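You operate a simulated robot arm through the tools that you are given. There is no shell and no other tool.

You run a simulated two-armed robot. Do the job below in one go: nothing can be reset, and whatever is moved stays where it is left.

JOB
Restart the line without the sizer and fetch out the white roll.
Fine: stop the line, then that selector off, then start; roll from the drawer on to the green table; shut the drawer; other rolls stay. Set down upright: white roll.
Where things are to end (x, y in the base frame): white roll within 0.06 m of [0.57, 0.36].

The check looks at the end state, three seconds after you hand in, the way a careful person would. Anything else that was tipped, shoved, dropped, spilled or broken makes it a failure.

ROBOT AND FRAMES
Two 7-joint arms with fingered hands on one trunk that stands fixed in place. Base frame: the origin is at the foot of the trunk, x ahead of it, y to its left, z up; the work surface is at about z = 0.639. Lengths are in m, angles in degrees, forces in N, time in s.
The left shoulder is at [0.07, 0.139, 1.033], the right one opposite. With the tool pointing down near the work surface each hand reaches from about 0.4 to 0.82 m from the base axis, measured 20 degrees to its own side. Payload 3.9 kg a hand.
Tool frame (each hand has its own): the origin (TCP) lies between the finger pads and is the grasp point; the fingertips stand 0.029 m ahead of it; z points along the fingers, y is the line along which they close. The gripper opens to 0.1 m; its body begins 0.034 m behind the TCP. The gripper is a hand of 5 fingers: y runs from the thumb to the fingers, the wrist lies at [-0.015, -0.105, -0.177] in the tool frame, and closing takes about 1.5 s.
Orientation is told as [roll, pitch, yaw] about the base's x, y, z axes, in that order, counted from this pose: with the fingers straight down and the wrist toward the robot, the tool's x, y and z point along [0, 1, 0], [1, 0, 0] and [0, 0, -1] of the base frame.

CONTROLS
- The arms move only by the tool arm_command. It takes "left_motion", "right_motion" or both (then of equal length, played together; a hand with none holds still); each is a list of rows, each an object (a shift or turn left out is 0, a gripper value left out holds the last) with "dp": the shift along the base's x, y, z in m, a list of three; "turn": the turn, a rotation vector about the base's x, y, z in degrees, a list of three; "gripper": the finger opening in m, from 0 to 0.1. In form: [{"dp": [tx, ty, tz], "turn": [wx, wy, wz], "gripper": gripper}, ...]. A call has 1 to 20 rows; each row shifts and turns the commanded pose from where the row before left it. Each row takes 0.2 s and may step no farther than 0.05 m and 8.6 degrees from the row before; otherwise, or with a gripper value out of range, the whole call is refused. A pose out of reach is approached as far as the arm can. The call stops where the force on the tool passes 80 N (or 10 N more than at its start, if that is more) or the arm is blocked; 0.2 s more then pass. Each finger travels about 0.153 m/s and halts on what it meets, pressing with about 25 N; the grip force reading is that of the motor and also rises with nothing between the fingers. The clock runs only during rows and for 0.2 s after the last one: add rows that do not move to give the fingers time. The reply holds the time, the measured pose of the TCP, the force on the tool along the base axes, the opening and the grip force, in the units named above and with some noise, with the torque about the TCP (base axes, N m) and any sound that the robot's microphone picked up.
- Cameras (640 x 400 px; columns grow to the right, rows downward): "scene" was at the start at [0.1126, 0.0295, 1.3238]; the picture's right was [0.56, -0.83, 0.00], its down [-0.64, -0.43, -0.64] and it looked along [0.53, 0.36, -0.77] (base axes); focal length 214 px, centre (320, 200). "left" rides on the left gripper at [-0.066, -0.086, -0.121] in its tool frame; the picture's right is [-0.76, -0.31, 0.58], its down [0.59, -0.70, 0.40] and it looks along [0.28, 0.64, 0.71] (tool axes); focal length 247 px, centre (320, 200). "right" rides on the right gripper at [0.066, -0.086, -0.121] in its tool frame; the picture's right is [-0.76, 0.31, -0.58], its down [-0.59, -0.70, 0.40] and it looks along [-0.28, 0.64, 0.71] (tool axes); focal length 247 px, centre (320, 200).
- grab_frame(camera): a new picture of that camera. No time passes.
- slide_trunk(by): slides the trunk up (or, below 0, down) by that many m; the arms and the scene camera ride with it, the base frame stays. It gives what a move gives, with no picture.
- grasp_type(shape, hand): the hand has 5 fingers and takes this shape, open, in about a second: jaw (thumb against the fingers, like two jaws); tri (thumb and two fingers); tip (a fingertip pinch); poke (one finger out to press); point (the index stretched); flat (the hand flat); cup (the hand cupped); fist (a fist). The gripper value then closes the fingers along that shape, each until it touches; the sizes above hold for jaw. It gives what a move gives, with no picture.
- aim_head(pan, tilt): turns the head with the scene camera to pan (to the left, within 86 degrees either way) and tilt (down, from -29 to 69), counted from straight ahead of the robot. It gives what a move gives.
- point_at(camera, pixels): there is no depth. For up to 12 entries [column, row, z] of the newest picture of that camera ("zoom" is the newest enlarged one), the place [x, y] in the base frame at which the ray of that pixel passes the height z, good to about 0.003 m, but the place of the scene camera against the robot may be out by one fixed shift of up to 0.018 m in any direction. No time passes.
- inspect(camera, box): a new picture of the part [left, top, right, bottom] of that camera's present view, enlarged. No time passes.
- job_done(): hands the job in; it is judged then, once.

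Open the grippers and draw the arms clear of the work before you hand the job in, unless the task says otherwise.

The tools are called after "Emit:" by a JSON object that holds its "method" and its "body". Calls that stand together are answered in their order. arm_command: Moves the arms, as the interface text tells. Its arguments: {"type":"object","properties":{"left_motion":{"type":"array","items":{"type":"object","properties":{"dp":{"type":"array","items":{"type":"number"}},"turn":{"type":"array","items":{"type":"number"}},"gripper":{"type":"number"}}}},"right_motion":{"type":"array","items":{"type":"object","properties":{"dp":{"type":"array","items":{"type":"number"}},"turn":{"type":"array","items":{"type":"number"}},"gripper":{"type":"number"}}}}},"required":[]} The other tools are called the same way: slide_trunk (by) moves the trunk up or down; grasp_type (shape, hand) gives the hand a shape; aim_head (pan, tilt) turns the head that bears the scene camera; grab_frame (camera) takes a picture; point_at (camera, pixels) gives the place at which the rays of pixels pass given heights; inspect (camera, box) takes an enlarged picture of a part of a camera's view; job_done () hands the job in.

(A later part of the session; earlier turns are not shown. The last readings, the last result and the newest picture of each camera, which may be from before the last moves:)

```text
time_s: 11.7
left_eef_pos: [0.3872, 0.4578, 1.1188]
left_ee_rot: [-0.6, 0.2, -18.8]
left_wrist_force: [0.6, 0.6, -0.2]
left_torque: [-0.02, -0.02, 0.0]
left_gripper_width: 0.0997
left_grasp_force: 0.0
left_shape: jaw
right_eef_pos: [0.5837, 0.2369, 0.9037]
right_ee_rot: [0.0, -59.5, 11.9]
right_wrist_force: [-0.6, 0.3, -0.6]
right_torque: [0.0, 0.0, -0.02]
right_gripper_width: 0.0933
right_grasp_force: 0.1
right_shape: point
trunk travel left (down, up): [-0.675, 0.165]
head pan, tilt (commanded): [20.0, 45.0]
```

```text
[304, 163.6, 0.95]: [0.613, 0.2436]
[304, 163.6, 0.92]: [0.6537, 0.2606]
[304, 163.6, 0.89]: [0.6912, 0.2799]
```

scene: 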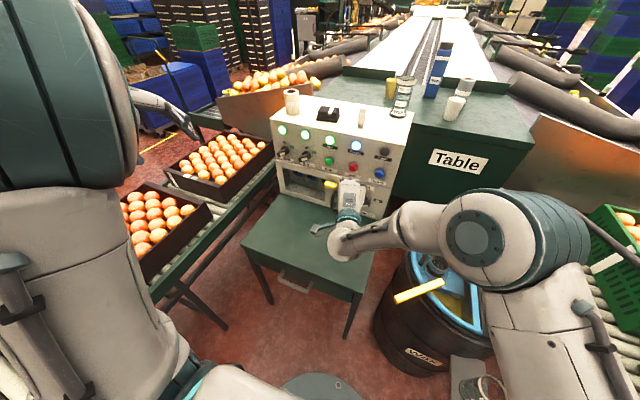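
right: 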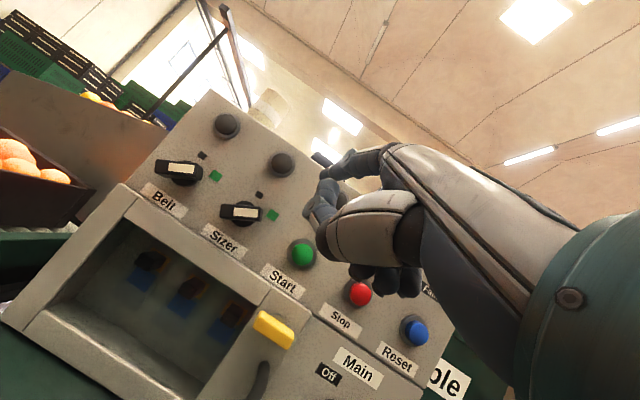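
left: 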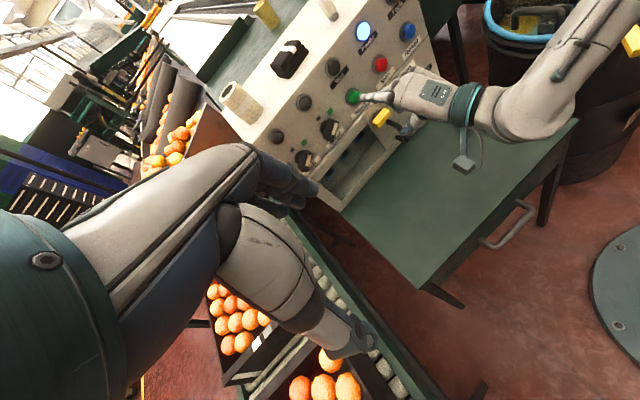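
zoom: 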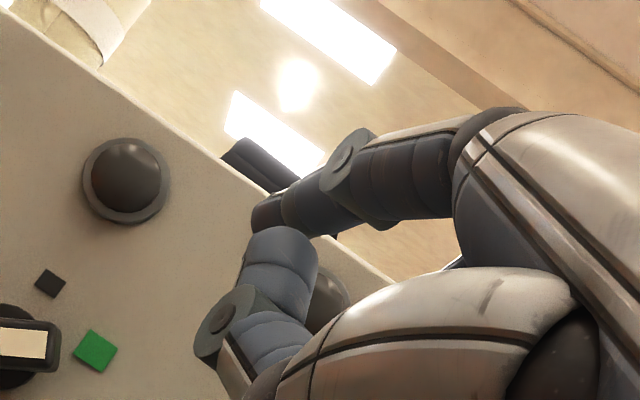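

The index tip is near (0.627, 0.260, 0.950), about (0.044, 0.024, 0.046) from the TCP. I bring it up-left of the Sizer bar's left end, 5 cm short of the panel, then check.

Emit:
{"method": "arm_command", "body": {"right_motion": [{"dp": [0.0, 0.03, 0]}, {"dp": [0.02, 0.03, -0.015]}, {"dp": [0.025, 0.027, -0.02]}, {"dp": [0.025, 0, -0.013]}]}}

Emit:
{"method": "grab_frame", "body": {"camera": "right"}}

Emit:
{"method": "inspect", "body": {"camera": "left", "box": [260, 60, 420, 180]}}

Emit:
{"method": "inspect", "body": {"camera": "scene", "box": [260, 110, 380, 210]}}

```text
time_s: 12.7
left_eef_pos: [0.3888, 0.4574, 1.1181]
left_ee_rot: [-0.5, 0.3, -18.7]
left_wrist_force: [0.2, 0.7, -0.8]
left_torque: [0.0, 0.02, 0.03]
left_gripper_width: 0.0999
left_grasp_force: 0.0
left_shape: jaw
right_eef_pos: [0.6223, 0.3001, 0.8777]
right_ee_rot: [-0.1, -59.5, 11.9]
right_wrist_force: [0.1, 0.0, 0.6]
right_torque: [-0.01, 0.0, 0.0]
right_gripper_width: 0.0002
right_grasp_force: 0.1
right_shape: point
right hand out of reach, approached as far as the arm can: row 3, 4
trunk travel left (down, up): [-0.675, 0.165]
head pan, tilt (commanded): [20.0, 45.0]
```

```text
taken
```

right: 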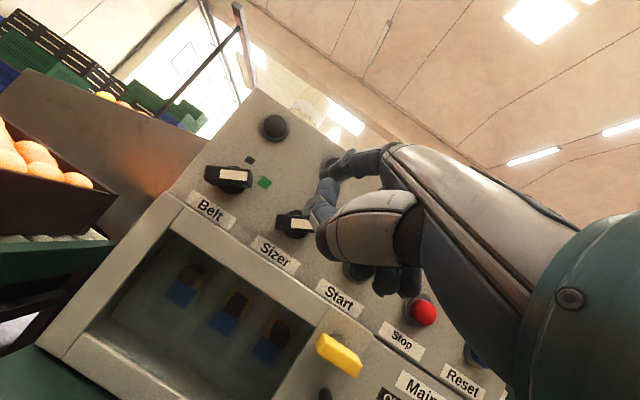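

```text
3.33 times, centred on (340, 120) of left
```

zoom: 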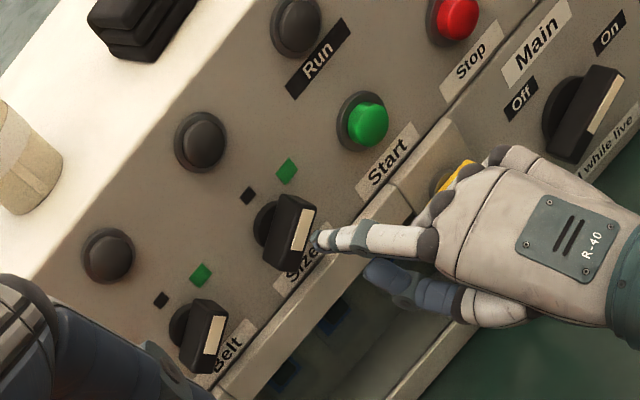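

```text
4.00 times, centred on (320, 160) of scene
```

zoom: 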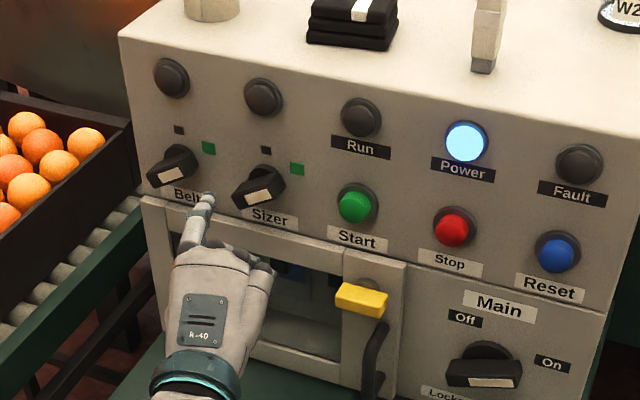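

The right arm cannot reach the Sizer's left side, so I'll use the left hand for it. First I draw the right hand back to the right, where its camera can watch the panel.

Emit:
{"method": "arm_command", "body": {"right_motion": [{"dp": [-0.045, -0.01, 0.01]}, {"dp": [-0.04, -0.03, 0.01]}, {"dp": [0, -0.045, 0.01]}, {"dp": [0, -0.045, 0.01]}, {"dp": [0, -0.045, 0]}, {"dp": [0, -0.045, 0]}, {"dp": [0, -0.045, 0]}]}}

Emit:
{"method": "grab_frame", "body": {"camera": "right"}}

```text
refused: row 2 steps farther than a row can; nothing moved
```

```text
taken
```

right: 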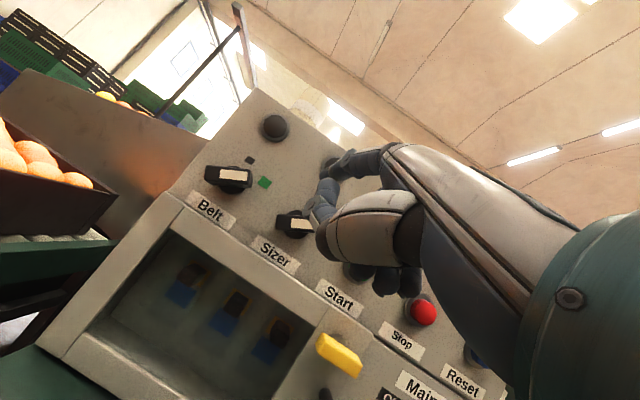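

One row was just over the 0.05 m limit; I repeat with smaller steps.

Emit:
{"method": "arm_command", "body": {"right_motion": [{"dp": [-0.04, -0.01, 0.01]}, {"dp": [-0.03, -0.03, 0.01]}, {"dp": [0, -0.045, 0.01]}, {"dp": [0, -0.045, 0.01]}, {"dp": [0, -0.045, 0]}, {"dp": [0, -0.045, 0]}, {"dp": [0, -0.045, 0]}]}}

Emit:
{"method": "grab_frame", "body": {"camera": "right"}}

```text
time_s: 14.3
left_eef_pos: [0.3873, 0.4579, 1.1186]
left_ee_rot: [-0.6, 0.3, -18.7]
left_wrist_force: [0.6, -0.2, -0.6]
left_torque: [0.02, -0.01, 0.02]
left_gripper_width: 0.0998
left_grasp_force: 0.0
left_shape: jaw
right_eef_pos: [0.5497, 0.0319, 0.9179]
right_ee_rot: [0.3, -59.6, 11.7]
right_wrist_force: [-0.8, 0.1, -0.2]
right_torque: [-0.01, 0.01, 0.01]
right_gripper_width: 0.0002
right_grasp_force: 0.0
right_shape: point
trunk travel left (down, up): [-0.675, 0.165]
head pan, tilt (commanded): [20.0, 45.0]
```

```text
taken
```

right: 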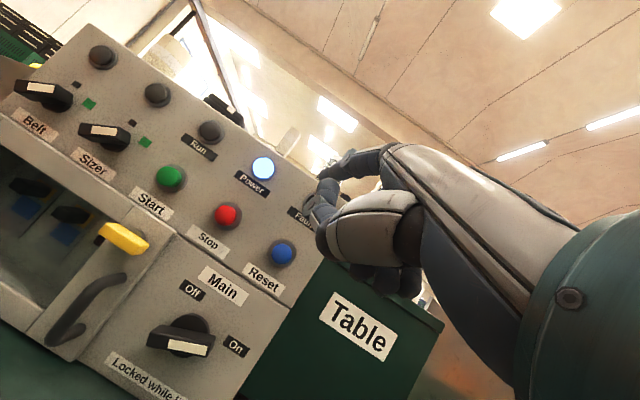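

The right view shows the Sizer at (103, 133). Now I shape the left hand to point and swing it, pitched forward, toward the panel's left part.

Emit:
{"method": "grasp_type", "body": {"hand": "left", "shape": "point"}}

Emit:
{"method": "arm_command", "body": {"left_motion": [{"dp": [0.02, -0.0, -0.01], "turn": [0, 0, 5.4]}, {"dp": [0.02, 0.0, -0.01], "turn": [0, 0, 5.4]}, {"dp": [0.018, -0.01, -0.02], "turn": [-1.48, -8.37, 0]}, {"dp": [0.018, -0.01, -0.02], "turn": [-1.48, -8.37, 0]}, {"dp": [0.018, -0.01, -0.02], "turn": [-1.48, -8.37, 0]}, {"dp": [0.018, -0.01, -0.02], "turn": [-1.48, -8.37, 0]}, {"dp": [0.018, -0.01, -0.03], "turn": [-1.48, -8.37, 0]}, {"dp": [0.018, -0.01, -0.03], "turn": [-1.48, -8.37, 0]}, {"dp": [0.018, -0.01, -0.03], "turn": [-1.48, -8.37, 0]}]}}

Emit:
{"method": "grab_frame", "body": {"camera": "left"}}

Emit:
{"method": "grab_frame", "body": {"camera": "scene"}}

Emit:
{"method": "grab_frame", "body": {"camera": "right"}}

```text
time_s: 15.2
left_eef_pos: [0.3876, 0.4582, 1.1181]
left_ee_rot: [-0.6, 0.3, -18.8]
left_wrist_force: [-0.6, -0.2, -0.9]
left_torque: [-0.01, 0.0, -0.02]
left_gripper_width: 0.0932
left_grasp_force: 0.0
left_shape: point
right_eef_pos: [0.5491, 0.0339, 0.9176]
right_ee_rot: [0.1, -59.5, 12.0]
right_wrist_force: [-0.2, 0.1, 0.3]
right_torque: [0.03, 0.0, 0.0]
right_gripper_width: 0.0003
right_grasp_force: 0.0
right_shape: point
trunk travel left (down, up): [-0.675, 0.165]
head pan, tilt (commanded): [20.0, 45.0]
```

```text
time_s: 17.2
left_eef_pos: [0.5555, 0.3918, 0.9288]
left_ee_rot: [-4.3, -59.3, -5.7]
left_wrist_force: [0.4, 0.9, -0.4]
left_torque: [-0.02, 0.03, -0.02]
left_gripper_width: 0.0933
left_grasp_force: 0.1
left_shape: point
right_eef_pos: [0.5499, 0.0342, 0.9181]
right_ee_rot: [0.0, -59.4, 12.0]
right_wrist_force: [-0.4, 0.2, -0.2]
right_torque: [-0.01, 0.01, 0.03]
right_gripper_width: 0.0
right_grasp_force: 0.0
right_shape: point
trunk travel left (down, up): [-0.675, 0.165]
head pan, tilt (commanded): [20.0, 45.0]
```

```text
taken
```

left: 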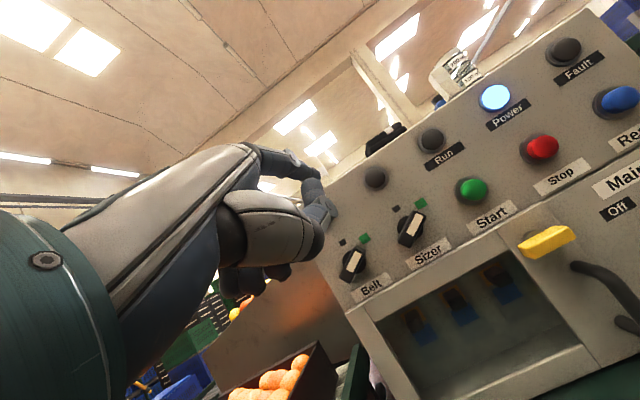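

```text
taken
```

scene: 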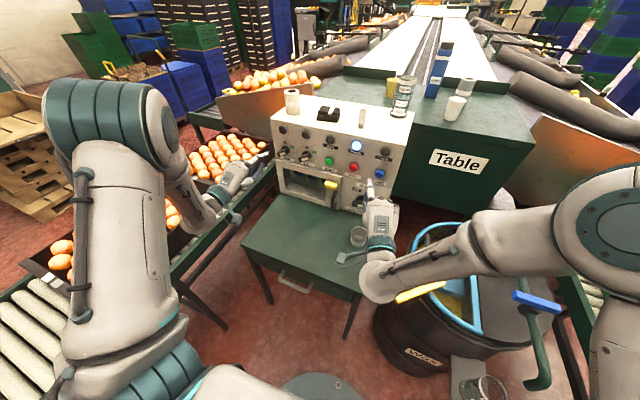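

```text
taken
```

right: 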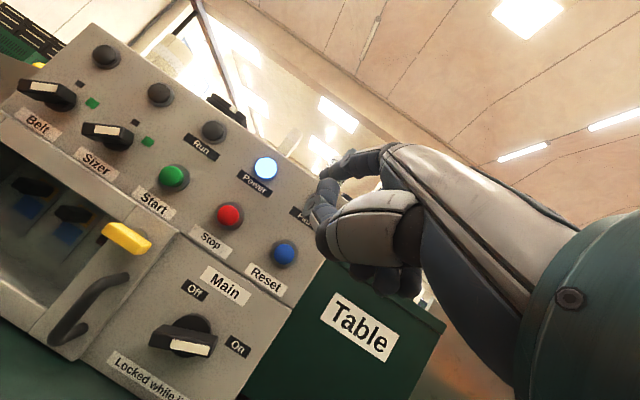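

The left hand's fingertip is in front and left of the Sizer. I move it to the staging point up-left of the Sizer bar and yaw the right hand a little so its camera sees the area.

Emit:
{"method": "arm_command", "body": {"left_motion": [{"dp": [0.02, -0.006, -0.02]}, {"dp": [0.025, -0.006, -0.02]}, {"dp": [0.025, -0.006, -0.02]}, {"dp": [0.02, -0.006, -0.014]}], "right_motion": [{"turn": [0, 0, 5]}, {"turn": [0, 0, 5]}, {"turn": [0, 0, 5]}, {"turn": [0, 0, 5]}]}}

Emit:
{"method": "inspect", "body": {"camera": "left", "box": [270, 120, 470, 300]}}

Emit:
{"method": "grab_frame", "body": {"camera": "right"}}

Emit:
{"method": "inspect", "body": {"camera": "scene", "box": [240, 110, 360, 210]}}

```text
time_s: 18.2
left_eef_pos: [0.6452, 0.3628, 0.8561]
left_ee_rot: [-4.0, -59.2, -6.0]
left_wrist_force: [0.5, 0.3, 0.5]
left_torque: [-0.02, -0.01, 0.01]
left_gripper_width: 0.093
left_grasp_force: 0.0
left_shape: point
right_eef_pos: [0.5497, 0.0327, 0.9195]
right_ee_rot: [0.2, -59.4, 32.0]
right_wrist_force: [-0.8, -0.1, 0.9]
right_torque: [0.01, 0.04, 0.0]
right_gripper_width: 0.0001
right_grasp_force: 0.0
right_shape: point
trunk travel left (down, up): [-0.675, 0.165]
head pan, tilt (commanded): [20.0, 45.0]
```

```text
2.22 times, centred on (370, 210) of left
```

zoom: 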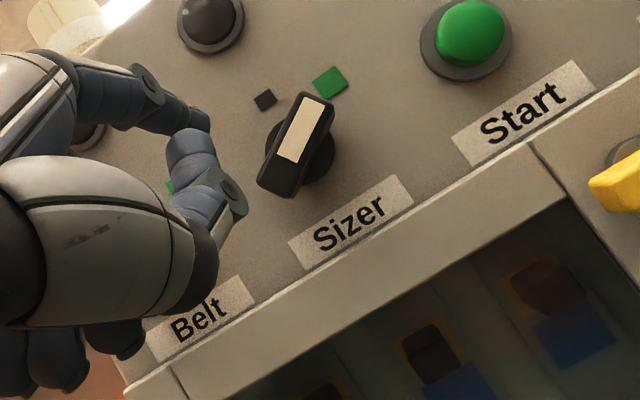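

```text
taken
```

right: 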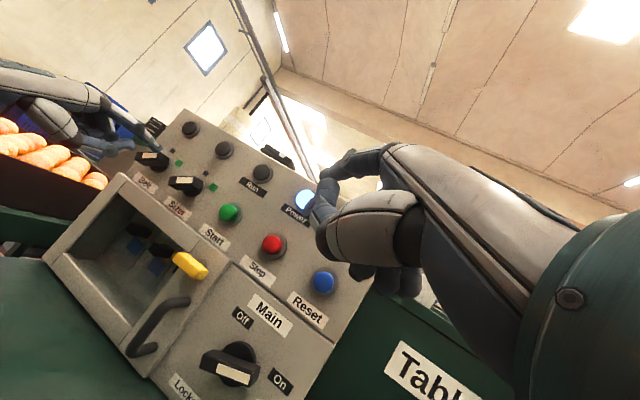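

```text
4.00 times, centred on (300, 160) of scene
```

zoom: 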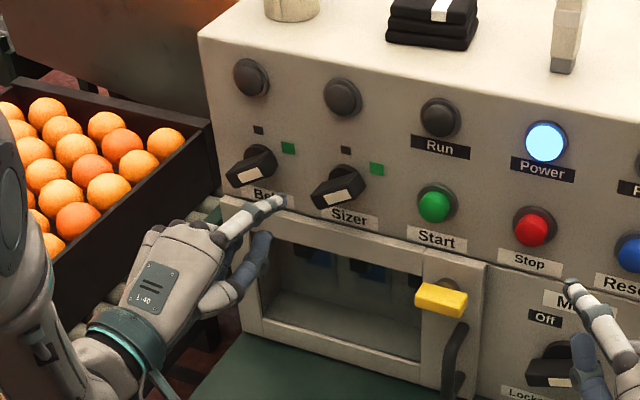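

The left fingertip is computed at (0.691, 0.342, 0.902), up-left of the Sizer bar. I advance toward the panel alongside the bar, stopping short, and look.

Emit:
{"method": "arm_command", "body": {"left_motion": [{"dp": [0.02, 0.003, -0.0015]}, {"dp": [0.02, 0.002, -0.0015]}, {"dp": [0.012, 0, 0]}]}}

Emit:
{"method": "inspect", "body": {"camera": "left", "box": [270, 120, 470, 300]}}

Emit:
{"method": "inspect", "body": {"camera": "right", "box": [80, 90, 260, 240]}}

Emit:
{"method": "inspect", "body": {"camera": "scene", "box": [260, 125, 340, 195]}}

```text
time_s: 19.0
left_eef_pos: [0.6968, 0.3691, 0.8511]
left_ee_rot: [-3.9, -59.2, -6.1]
left_wrist_force: [-0.1, -0.3, -0.3]
left_torque: [-0.02, -0.02, 0.03]
left_gripper_width: 0.0929
left_grasp_force: 0.0
left_shape: point
right_eef_pos: [0.5495, 0.0333, 0.9179]
right_ee_rot: [0.1, -59.4, 32.0]
right_wrist_force: [0.6, 0.2, 0.1]
right_torque: [-0.02, -0.05, -0.01]
right_gripper_width: 0.0002
right_grasp_force: 0.1
right_shape: point
trunk travel left (down, up): [-0.675, 0.165]
head pan, tilt (commanded): [20.0, 45.0]
```

```text
2.22 times, centred on (370, 210) of left
```

zoom: 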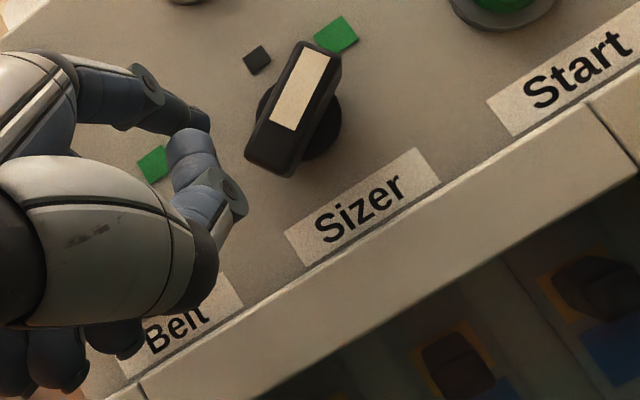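

```text
2.67 times, centred on (170, 165) of right
```

zoom: 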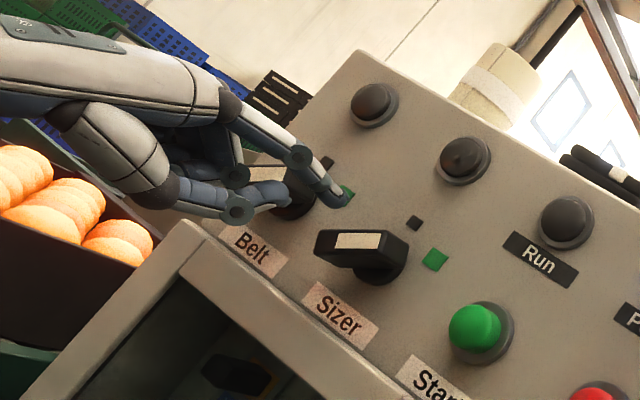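

```text
5.71 times, centred on (300, 160) of scene
```

zoom: 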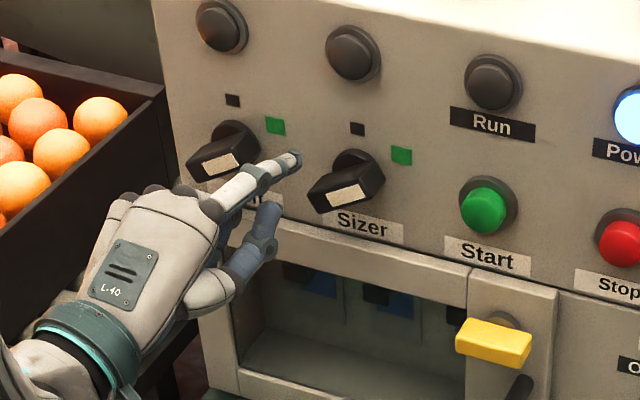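

Tip is up-left of the bar's left end as intended. I advance 1.3 cm more and then push down along the arc, in small steps.

Emit:
{"method": "arm_command", "body": {"left_motion": [{"dp": [0.007, 0, 0]}, {"dp": [0.006, 0, 0]}, {"dp": [0, -0.004, -0.005]}, {"dp": [0, -0.003, -0.005]}, {"dp": [0, 0, -0.004]}]}}

Emit:
{"method": "inspect", "body": {"camera": "left", "box": [270, 120, 470, 300]}}

Emit:
{"method": "inspect", "body": {"camera": "right", "box": [100, 110, 240, 220]}}

Emit:
{"method": "inspect", "body": {"camera": "scene", "box": [260, 125, 340, 195]}}

```text
time_s: 20.2
left_eef_pos: [0.7086, 0.3615, 0.8377]
left_ee_rot: [-4.0, -59.2, -6.0]
left_wrist_force: [0.8, -1.0, -0.3]
left_torque: [0.0, 0.0, 0.03]
left_gripper_width: 0.0
left_grasp_force: 0.1
left_shape: point
right_eef_pos: [0.5495, 0.0335, 0.9179]
right_ee_rot: [0.1, -59.6, 31.9]
right_wrist_force: [-0.7, 0.2, -0.3]
right_torque: [0.0, -0.01, 0.03]
right_gripper_width: 0.0
right_grasp_force: 0.2
right_shape: point
trunk travel left (down, up): [-0.675, 0.165]
head pan, tilt (commanded): [20.0, 45.0]
```

```text
2.22 times, centred on (370, 210) of left
```

zoom: 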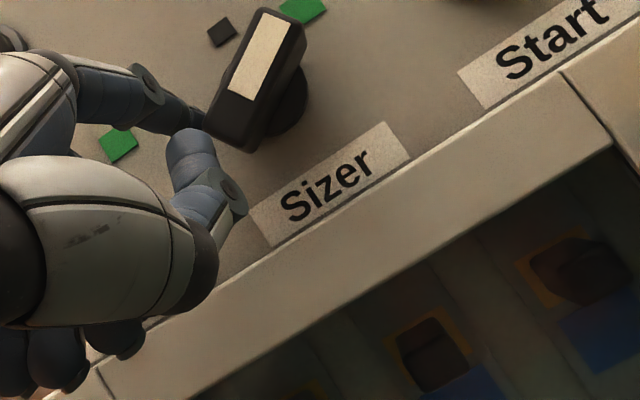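

```text
3.64 times, centred on (170, 165) of right
```

zoom: 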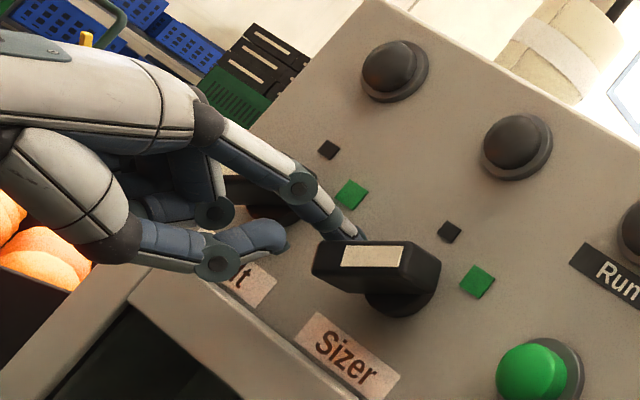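

```text
5.71 times, centred on (300, 160) of scene
```

zoom: 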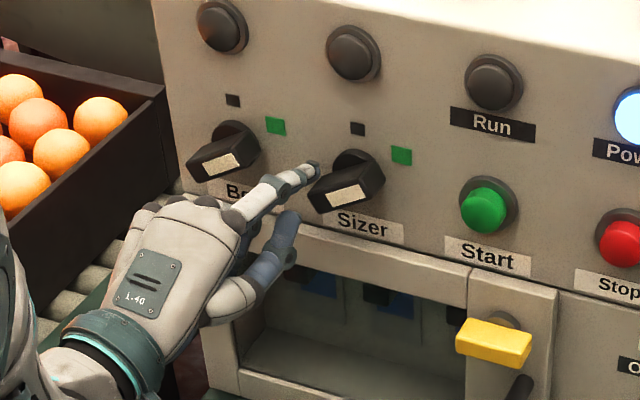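

The tip is right at the bar's upper-left side with no force yet. I continue downward in 4 mm steps.

Emit:
{"method": "arm_command", "body": {"left_motion": [{"dp": [0, 0, -0.004]}, {"dp": [0, 0, -0.004]}, {"dp": [0, -0.001, -0.004]}]}}

Emit:
{"method": "inspect", "body": {"camera": "right", "box": [100, 110, 240, 220]}}

Emit:
{"method": "inspect", "body": {"camera": "scene", "box": [260, 125, 340, 195]}}

```text
time_s: 21.0
left_eef_pos: [0.7095, 0.3611, 0.8251]
left_ee_rot: [-3.9, -59.2, -6.2]
left_wrist_force: [-0.3, 0.3, 1.8]
left_torque: [-0.06, -0.05, 0.0]
left_gripper_width: 0.0
left_grasp_force: 0.1
left_shape: point
right_eef_pos: [0.5493, 0.0342, 0.9183]
right_ee_rot: [0.1, -59.5, 31.9]
right_wrist_force: [0.0, 0.4, -0.3]
right_torque: [0.0, 0.02, -0.02]
right_gripper_width: 0.0
right_grasp_force: 0.0
right_shape: point
trunk travel left (down, up): [-0.675, 0.165]
head pan, tilt (commanded): [20.0, 45.0]
```

```text
3.64 times, centred on (170, 165) of right
```

zoom: 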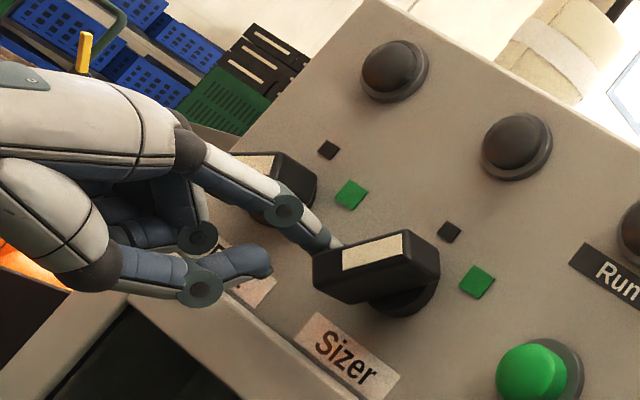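

```text
5.71 times, centred on (300, 160) of scene
```

zoom: 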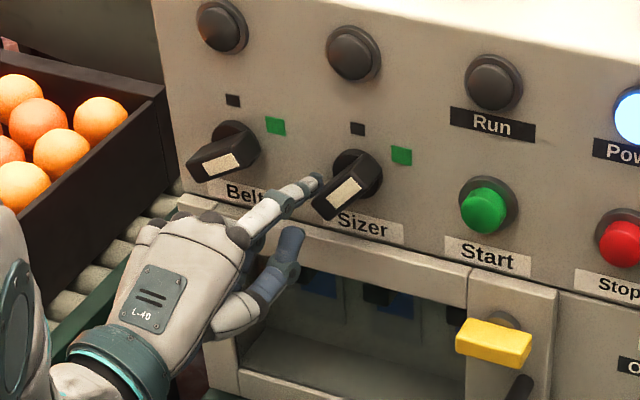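

The bar is turning. I continue down and slightly to the right along the arc.

Emit:
{"method": "arm_command", "body": {"left_motion": [{"dp": [0, -0.001, -0.004]}, {"dp": [0, -0.002, -0.004]}, {"dp": [0, -0.003, -0.003]}]}}

Emit:
{"method": "inspect", "body": {"camera": "right", "box": [100, 110, 240, 220]}}

Emit:
{"method": "inspect", "body": {"camera": "scene", "box": [260, 125, 340, 195]}}

```text
time_s: 21.8
left_eef_pos: [0.7098, 0.3544, 0.815]
left_ee_rot: [-3.9, -59.3, -6.1]
left_wrist_force: [-0.1, -0.1, 0.7]
left_torque: [-0.02, 0.03, 0.0]
left_gripper_width: 0.0
left_grasp_force: 0.1
left_shape: point
right_eef_pos: [0.5496, 0.0341, 0.9178]
right_ee_rot: [0.0, -59.5, 31.9]
right_wrist_force: [0.4, -0.1, 0.0]
right_torque: [-0.01, 0.01, -0.01]
right_gripper_width: 0.0
right_grasp_force: 0.1
right_shape: point
trunk travel left (down, up): [-0.675, 0.165]
head pan, tilt (commanded): [20.0, 45.0]
```

```text
3.64 times, centred on (170, 165) of right
```

zoom: 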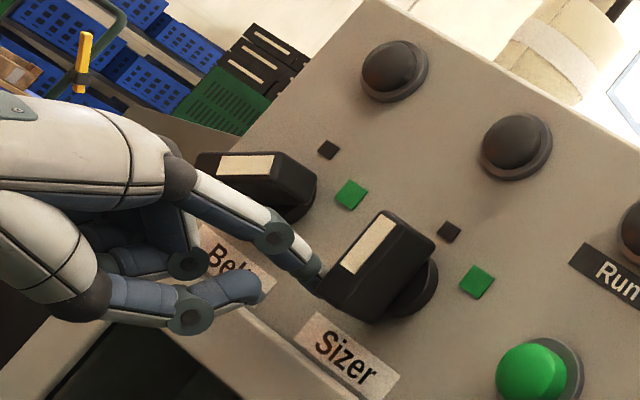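

```text
5.71 times, centred on (300, 160) of scene
```

zoom: 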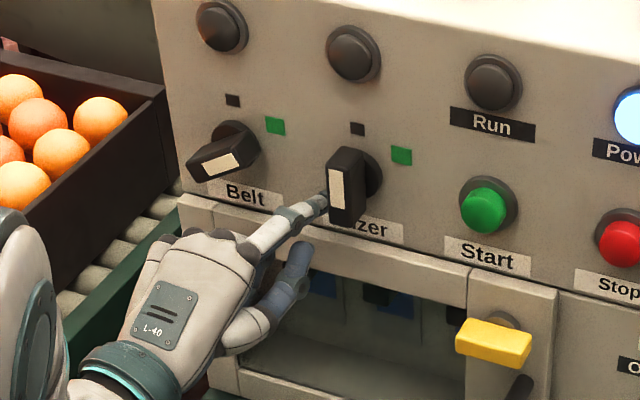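

The Sizer bar now points at its black (off) mark. I nudge 2 mm further to feel whether it sits at its stop.

Emit:
{"method": "arm_command", "body": {"left_motion": [{"dp": [0, -0.002, -0.001]}]}}

Emit:
{"method": "inspect", "body": {"camera": "right", "box": [100, 110, 240, 220]}}

```text
time_s: 22.2
left_eef_pos: [0.7086, 0.352, 0.8146]
left_ee_rot: [-4.0, -59.3, -6.1]
left_wrist_force: [1.0, -0.5, 0.6]
left_torque: [-0.01, -0.02, 0.02]
left_gripper_width: 0.0002
left_grasp_force: 0.0
left_shape: point
right_eef_pos: [0.5502, 0.0337, 0.9192]
right_ee_rot: [0.1, -59.6, 31.9]
right_wrist_force: [0.3, -1.2, -0.1]
right_torque: [0.0, -0.03, 0.0]
right_gripper_width: 0.0002
right_grasp_force: 0.1
right_shape: point
trunk travel left (down, up): [-0.675, 0.165]
head pan, tilt (commanded): [20.0, 45.0]
```

```text
3.64 times, centred on (170, 165) of right
```

zoom: 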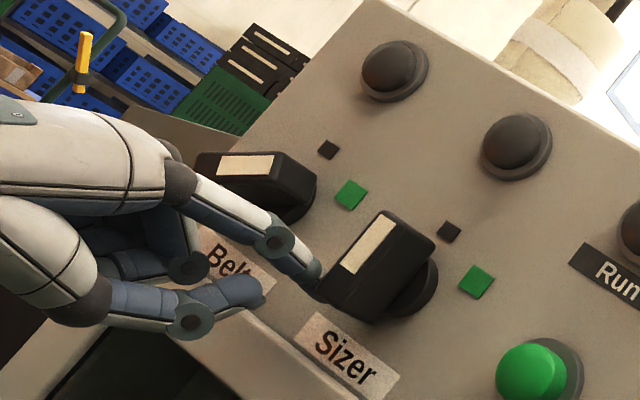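

The bar did not follow and rests at the off mark, so it has snapped home. I withdraw the left finger and move it in front of Start, then take the poke shape.

Emit:
{"method": "arm_command", "body": {"left_motion": [{"dp": [0, 0.006, 0.002]}, {"dp": [-0.02, 0.004, 0]}, {"dp": [-0.04, 0, 0]}, {"dp": [-0.03, 0, 0.02]}, {"dp": [0, -0.03, 0.03]}, {"dp": [0, -0.04, 0.02]}, {"dp": [0, -0.04, 0.01]}]}}

Emit:
{"method": "grasp_type", "body": {"hand": "left", "shape": "poke"}}

Emit:
{"method": "grab_frame", "body": {"camera": "left"}}

Emit:
{"method": "grab_frame", "body": {"camera": "right"}}

Emit:
{"method": "inspect", "body": {"camera": "scene", "box": [260, 125, 380, 215]}}

```text
time_s: 23.8
left_eef_pos: [0.6193, 0.2518, 0.8971]
left_ee_rot: [-3.7, -59.2, -6.3]
left_wrist_force: [0.6, -0.1, 0.4]
left_torque: [-0.03, -0.01, 0.03]
left_gripper_width: 0.0
left_grasp_force: 0.0
left_shape: point
right_eef_pos: [0.5497, 0.0321, 0.9185]
right_ee_rot: [0.2, -59.6, 31.9]
right_wrist_force: [-0.7, -0.2, -0.3]
right_torque: [0.01, 0.02, -0.01]
right_gripper_width: 0.0002
right_grasp_force: 0.0
right_shape: point
trunk travel left (down, up): [-0.675, 0.165]
head pan, tilt (commanded): [20.0, 45.0]
```

```text
time_s: 24.7
left_eef_pos: [0.619, 0.2524, 0.8957]
left_ee_rot: [-4.0, -59.2, -6.0]
left_wrist_force: [-0.5, 0.1, 0.2]
left_torque: [0.0, -0.02, -0.03]
left_gripper_width: 0.0001
left_grasp_force: 0.0
left_shape: poke
right_eef_pos: [0.55, 0.0342, 0.9192]
right_ee_rot: [0.1, -59.6, 31.9]
right_wrist_force: [0.2, 0.1, -0.2]
right_torque: [0.02, 0.02, -0.02]
right_gripper_width: 0.0
right_grasp_force: 0.1
right_shape: point
trunk travel left (down, up): [-0.675, 0.165]
head pan, tilt (commanded): [20.0, 45.0]
```

```text
taken
```

left: 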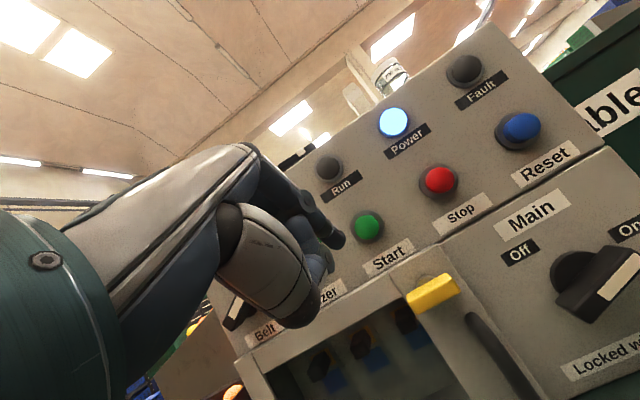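

```text
taken
```

right: 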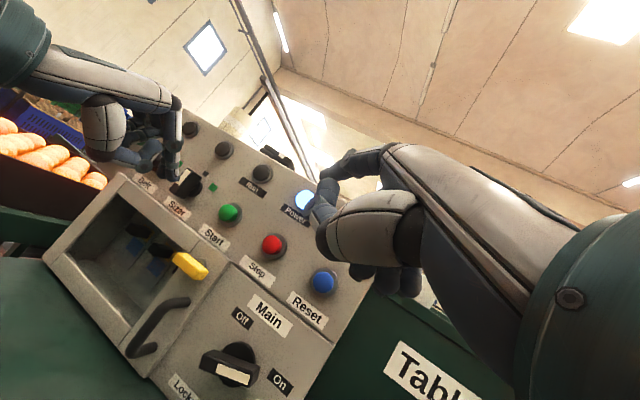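

```text
4.44 times, centred on (320, 170) of scene
```

zoom: 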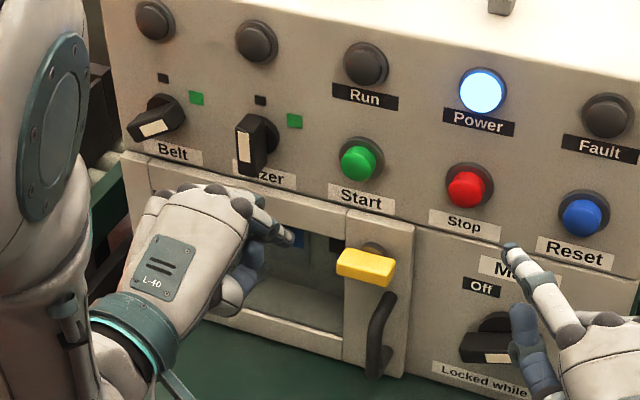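

Sizer is upright at off. The left poke tip is at about (0.643, 0.240, 0.886); I bring it to 2 cm in front of Start at (0.751, 0.222, 0.884).

Emit:
{"method": "arm_command", "body": {"left_motion": [{"dp": [0.02, -0.009, -0.001]}, {"dp": [0.02, -0.009, -0.001]}, {"dp": [0.02, 0, 0]}, {"dp": [0.022, 0, 0]}]}}

Emit:
{"method": "inspect", "body": {"camera": "left", "box": [260, 160, 420, 300]}}

Emit:
{"method": "inspect", "body": {"camera": "right", "box": [140, 120, 300, 250]}}

Emit:
{"method": "inspect", "body": {"camera": "scene", "box": [280, 125, 380, 205]}}

```text
time_s: 25.7
left_eef_pos: [0.7023, 0.2331, 0.8928]
left_ee_rot: [-4.1, -59.2, -5.9]
left_wrist_force: [0.8, 0.0, -0.2]
left_torque: [0.04, 0.02, 0.01]
left_gripper_width: 0.0
left_grasp_force: 0.0
left_shape: poke
right_eef_pos: [0.5497, 0.0344, 0.9179]
right_ee_rot: [0.1, -59.5, 32.0]
right_wrist_force: [-1.2, -1.0, -0.2]
right_torque: [-0.03, -0.02, 0.01]
right_gripper_width: 0.0
right_grasp_force: 0.2
right_shape: point
trunk travel left (down, up): [-0.675, 0.165]
head pan, tilt (commanded): [20.0, 45.0]
```

```text
2.86 times, centred on (340, 230) of left
```

zoom: 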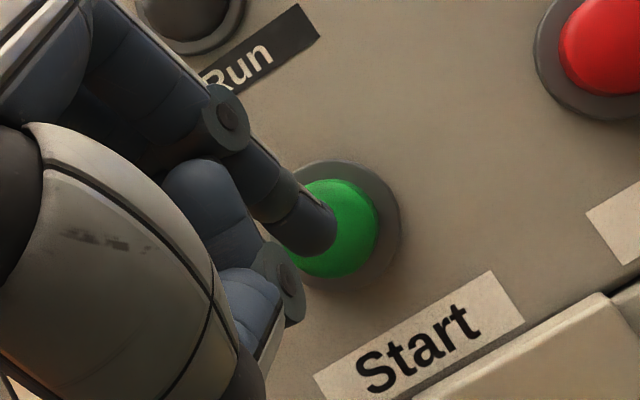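

```text
3.08 times, centred on (220, 185) of right
```

zoom: 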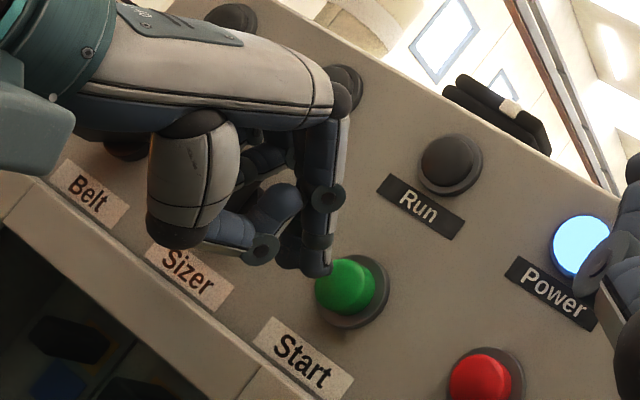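

```text
5.00 times, centred on (330, 165) of scene
```

zoom: 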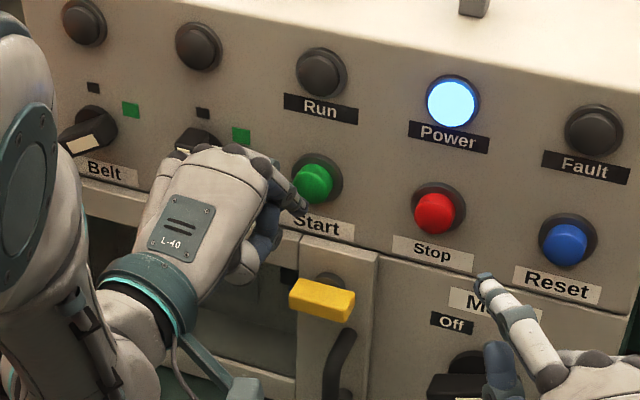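

The tip is lined up with the green button. I press in small steps with a 2 mm sideways trim.

Emit:
{"method": "arm_command", "body": {"left_motion": [{"dp": [0.008, -0.002, 0]}, {"dp": [0.006, 0, 0]}, {"dp": [0.005, 0, 0]}, {"dp": [0.004, 0, 0]}]}}

Emit:
{"method": "inspect", "body": {"camera": "scene", "box": [260, 115, 400, 215]}}

Emit:
{"method": "inspect", "body": {"camera": "right", "box": [140, 120, 300, 250]}}

```text
time_s: 26.7
left_eef_pos: [0.7241, 0.2325, 0.8928]
left_ee_rot: [-4.0, -59.2, -6.1]
left_wrist_force: [-2.0, 0.2, 0.5]
left_torque: [-0.01, 0.02, 0.01]
left_gripper_width: 0.0002
left_grasp_force: 0.1
left_shape: poke
right_eef_pos: [0.5494, 0.0333, 0.9184]
right_ee_rot: [0.1, -59.5, 31.9]
right_wrist_force: [0.0, 0.3, 0.4]
right_torque: [0.0, -0.03, 0.0]
right_gripper_width: 0.0
right_grasp_force: 0.1
right_shape: point
trunk travel left (down, up): [-0.675, 0.165]
head pan, tilt (commanded): [20.0, 45.0]
```

```text
4.00 times, centred on (330, 165) of scene
```

zoom: 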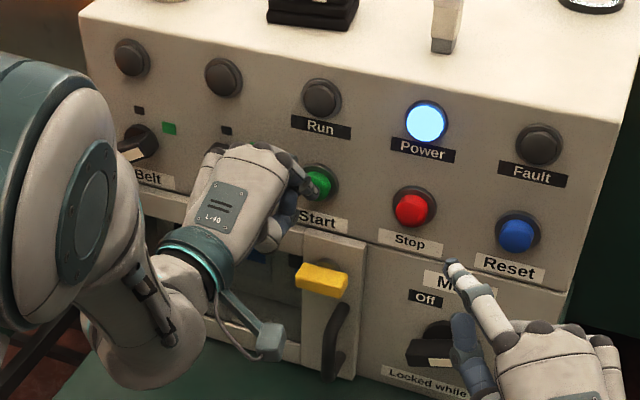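

```text
3.08 times, centred on (220, 185) of right
```

zoom: 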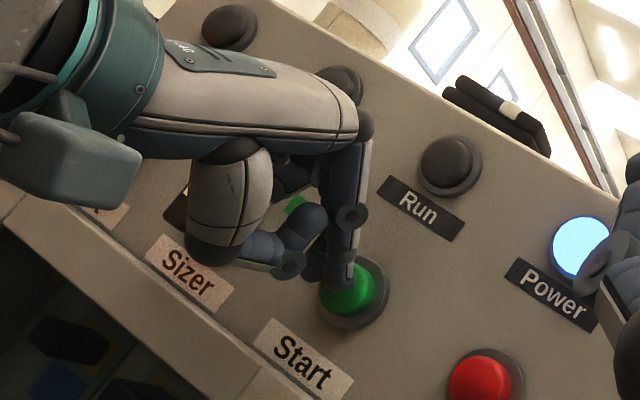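

Light contact (2 N) but no click yet. I press 3 more small steps.

Emit:
{"method": "arm_command", "body": {"left_motion": [{"dp": [0.003, 0, 0]}, {"dp": [0.003, 0, 0]}]}}

Emit:
{"method": "inspect", "body": {"camera": "scene", "box": [260, 115, 400, 215]}}

Emit:
{"method": "inspect", "body": {"camera": "right", "box": [140, 120, 300, 250]}}

```text
time_s: 27.3
left_eef_pos: [0.729, 0.2328, 0.8946]
left_ee_rot: [-3.8, -59.2, -6.1]
left_wrist_force: [-8.8, -0.9, 0.7]
left_torque: [-0.04, 0.11, -0.04]
left_gripper_width: 0.0
left_grasp_force: 0.0
left_shape: poke
right_eef_pos: [0.5485, 0.0333, 0.9205]
right_ee_rot: [-0.1, -59.5, 32.1]
right_wrist_force: [0.7, 0.0, 0.5]
right_torque: [-0.01, -0.01, 0.02]
right_gripper_width: 0.0001
right_grasp_force: 0.0
right_shape: point
trunk travel left (down, up): [-0.675, 0.165]
head pan, tilt (commanded): [20.0, 45.0]
heard: click
```

```text
4.00 times, centred on (330, 165) of scene
```

zoom: 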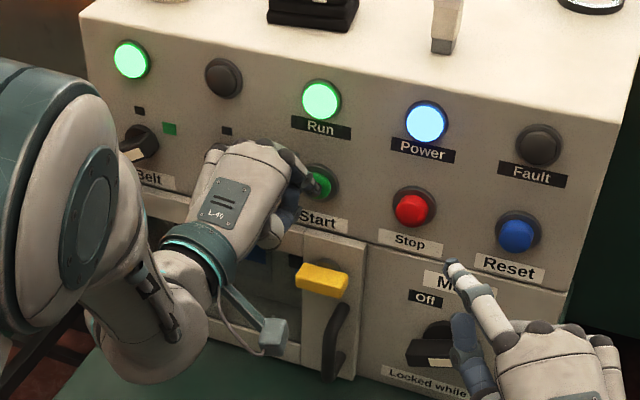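

```text
3.08 times, centred on (220, 185) of right
```

zoom: 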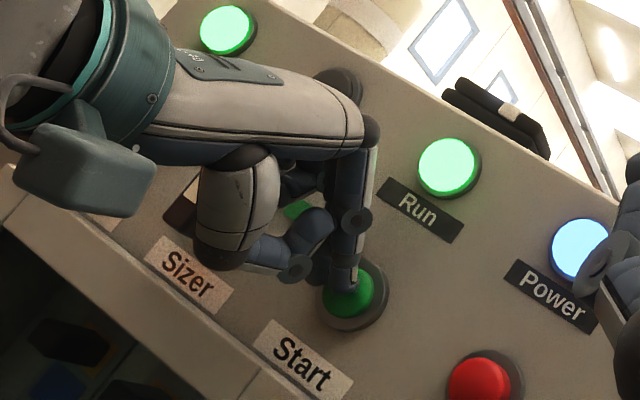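

Start clicked: Belt and Run lamps are lit and Sizer's is dark, so the line runs without the sizer. I withdraw the left hand and bring it up, turning it fingers-down, while the right hand does the same.

Emit:
{"method": "arm_command", "body": {"left_motion": [{"dp": [-0.04, 0, 0]}, {"dp": [-0.04, 0, 0.02]}, {"dp": [-0.025, 0.03, 0.015], "turn": [1.48, 8.37, 0]}, {"dp": [-0.025, 0.03, 0.015], "turn": [1.48, 8.37, 0]}, {"dp": [-0.025, 0.03, 0.015], "turn": [1.48, 8.37, 0]}, {"dp": [-0.025, 0.03, 0.015], "turn": [1.48, 8.37, 0]}, {"dp": [-0.025, 0.03, 0.015], "turn": [1.48, 8.37, 0]}, {"dp": [-0.025, 0.03, 0.015], "turn": [1.48, 8.37, 0]}, {"dp": [-0.025, 0.03, 0.015], "turn": [1.48, 8.37, 0]}], "right_motion": [{"dp": [-0.02, 0, 0.01]}, {"dp": [-0.02, 0, 0.01]}, {"turn": [-4.5, 7.21, 0], "dp": [-0.01, 0, 0.005]}, {"turn": [-4.5, 7.21, 0], "dp": [-0.01, 0, 0.005]}, {"turn": [-4.5, 7.21, 0], "dp": [-0.01, 0, 0.005]}, {"turn": [-4.5, 7.21, 0], "dp": [-0.01, 0, 0.005]}, {"turn": [-4.5, 7.21, 0], "dp": [-0.01, 0, 0.005]}, {"turn": [-4.5, 7.21, 0], "dp": [-0.01, 0, 0.005]}, {"turn": [-4.5, 7.21, 0], "dp": [-0.01, 0, 0.005]}]}}

Emit:
{"method": "grab_frame", "body": {"camera": "scene"}}

Emit:
{"method": "grab_frame", "body": {"camera": "left"}}

Emit:
{"method": "grab_frame", "body": {"camera": "right"}}

```text
time_s: 29.3
left_eef_pos: [0.4751, 0.4433, 1.0195]
left_ee_rot: [-0.4, 0.6, -7.9]
left_wrist_force: [0.3, -0.5, -0.5]
left_torque: [0.05, 0.04, -0.02]
left_gripper_width: 0.0
left_grasp_force: 0.0
left_shape: poke
right_eef_pos: [0.4462, 0.0314, 0.9716]
right_ee_rot: [0.4, 0.2, 31.7]
right_wrist_force: [0.6, -1.0, 0.3]
right_torque: [0.01, -0.01, -0.02]
right_gripper_width: 0.0
right_grasp_force: 0.0
right_shape: point
right hand out of reach, approached as far as the arm can: row 8
trunk travel left (down, up): [-0.675, 0.165]
head pan, tilt (commanded): [20.0, 45.0]
```

```text
taken
```

scene: 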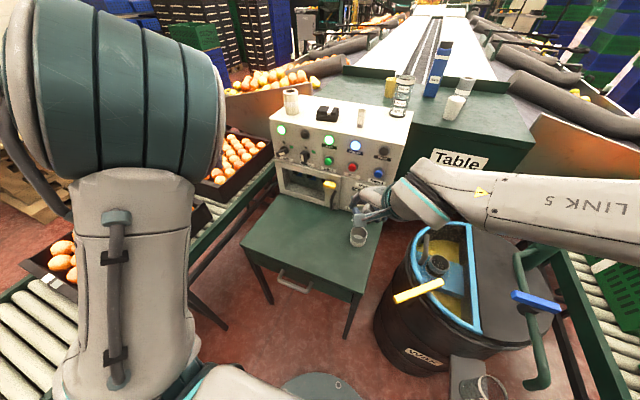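

```text
taken
```

left: 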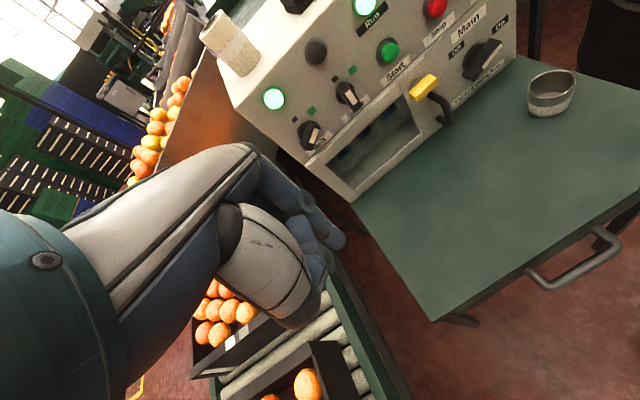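

```text
taken
```

right: 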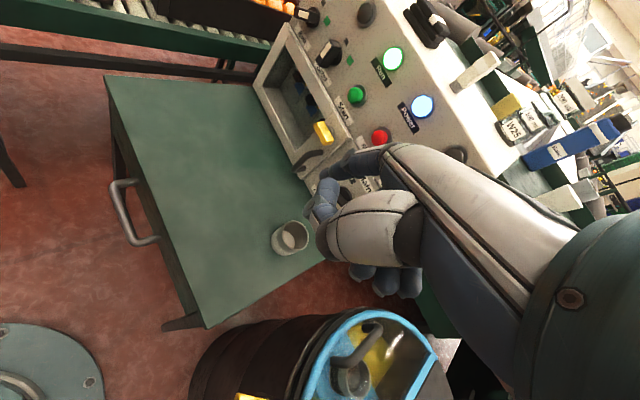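

Both hands are clear. I zoom both wrist cameras on the drawer handle to locate it precisely.

Emit:
{"method": "inspect", "body": {"camera": "right", "box": [80, 140, 240, 280]}}

Emit:
{"method": "point_at", "body": {"camera": "zoom", "pixels": [[200, 140, 0.57], [200, 140, 0.54]]}}

Emit:
{"method": "inspect", "body": {"camera": "left", "box": [500, 200, 640, 320]}}

```text
2.86 times, centred on (160, 210) of right
```

zoom: 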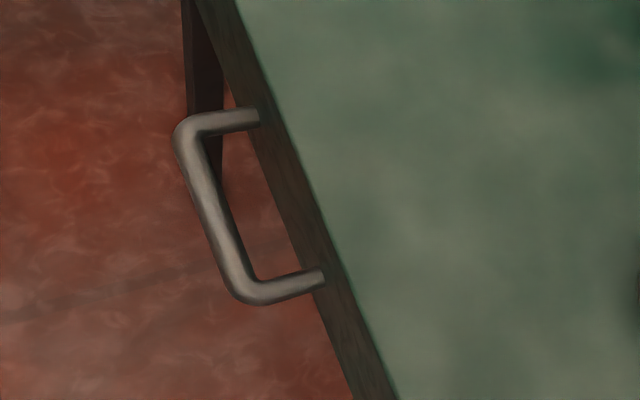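

```text
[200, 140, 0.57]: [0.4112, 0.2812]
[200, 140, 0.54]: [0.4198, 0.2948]
```

```text
3.33 times, centred on (570, 260) of left
```

zoom: 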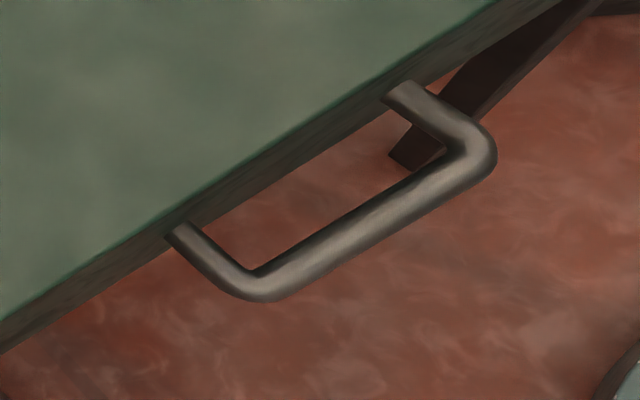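

I take rays of the handle's corners and posts from both wrist views.

Emit:
{"method": "point_at", "body": {"camera": "right", "pixels": [[113.5, 187.3, 0.58], [113.5, 187.3, 0.55], [133.8, 242.2, 0.58], [133.8, 242.2, 0.55], [138.3, 181, 0.58], [138.3, 181, 0.55], [160.7, 236.9, 0.58], [160.7, 236.9, 0.55]]}}

Emit:
{"method": "point_at", "body": {"camera": "left", "pixels": [[550.5, 286.4, 0.58], [550.5, 286.4, 0.55], [619, 245.6, 0.58], [619, 245.6, 0.55], [527.4, 270.5, 0.58], [527.4, 270.5, 0.55], [593.4, 229.1, 0.58], [593.4, 229.1, 0.55]]}}

```text
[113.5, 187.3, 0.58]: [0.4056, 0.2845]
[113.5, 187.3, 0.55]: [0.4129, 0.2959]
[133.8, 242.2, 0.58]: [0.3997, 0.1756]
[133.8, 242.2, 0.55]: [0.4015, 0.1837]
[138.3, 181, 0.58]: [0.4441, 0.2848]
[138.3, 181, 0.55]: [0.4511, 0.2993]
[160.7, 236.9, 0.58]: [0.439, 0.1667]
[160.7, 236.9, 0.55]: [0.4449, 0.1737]
```

```text
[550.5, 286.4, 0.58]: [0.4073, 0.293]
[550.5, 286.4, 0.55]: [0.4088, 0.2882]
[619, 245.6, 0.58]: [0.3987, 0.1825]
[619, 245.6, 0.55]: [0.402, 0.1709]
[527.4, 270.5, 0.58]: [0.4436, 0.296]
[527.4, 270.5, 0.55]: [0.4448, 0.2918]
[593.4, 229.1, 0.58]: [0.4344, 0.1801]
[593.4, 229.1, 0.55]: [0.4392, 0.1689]
```

The handle bar centre is about (0.4045, 0.234, 0.566), 14 mm thick, with roughly 31 mm behind it to the drawer front. I shape the right hand "tri", narrow it, and bring it above the handle.

Emit:
{"method": "grasp_type", "body": {"hand": "right", "shape": "tri"}}

Emit:
{"method": "arm_command", "body": {"right_motion": [{"dp": [0, 0.04, -0.02], "turn": [0, 0, -4], "gripper": 0.035}, {"dp": [0, 0.04, -0.02], "turn": [0, 0, -4]}, {"dp": [-0.01, 0.04, -0.03], "turn": [0, 0, -4]}, {"dp": [-0.02, 0.04, -0.02], "turn": [0, 0, -4]}, {"dp": [-0.025, 0.035, -0.02]}, {"dp": [0, 0, -0.04]}]}}

Emit:
{"method": "grab_frame", "body": {"camera": "scene"}}

Emit:
{"method": "grab_frame", "body": {"camera": "right"}}

Emit:
{"method": "grab_frame", "body": {"camera": "left"}}

```text
time_s: 30.2
left_eef_pos: [0.4729, 0.4448, 1.0188]
left_ee_rot: [-0.5, 0.1, -8.0]
left_wrist_force: [-0.6, 0.6, -0.3]
left_torque: [-0.05, 0.01, 0.0]
left_gripper_width: 0.0001
left_grasp_force: 0.0
left_shape: poke
right_eef_pos: [0.445, 0.0329, 0.9713]
right_ee_rot: [0.0, -0.1, 31.8]
right_wrist_force: [0.7, 0.0, -0.3]
right_torque: [0.0, -0.01, 0.02]
right_gripper_width: 0.0996
right_grasp_force: 0.1
right_shape: tri
trunk travel left (down, up): [-0.675, 0.165]
head pan, tilt (commanded): [20.0, 45.0]
```

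```text
refused: row 3 steps farther than a row can; nothing moved
```

```text
taken
```

scene: 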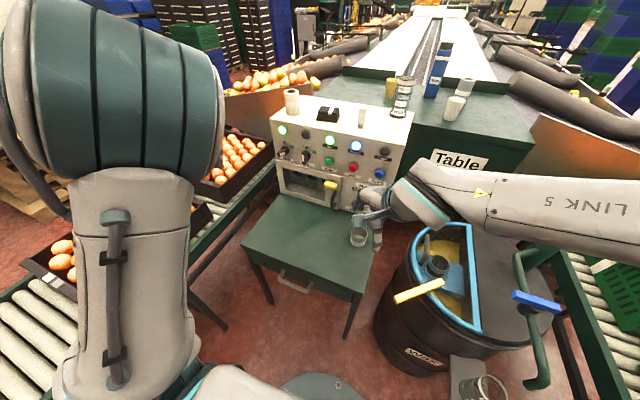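

```text
taken
```

right: 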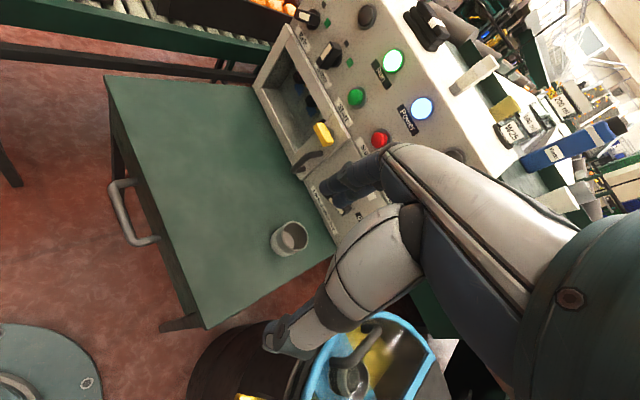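

```text
taken
```

left: 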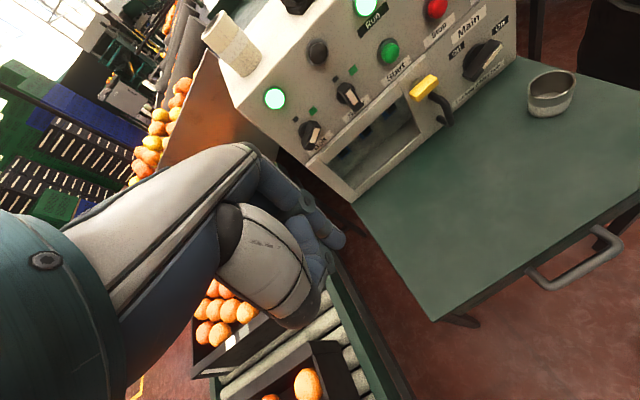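

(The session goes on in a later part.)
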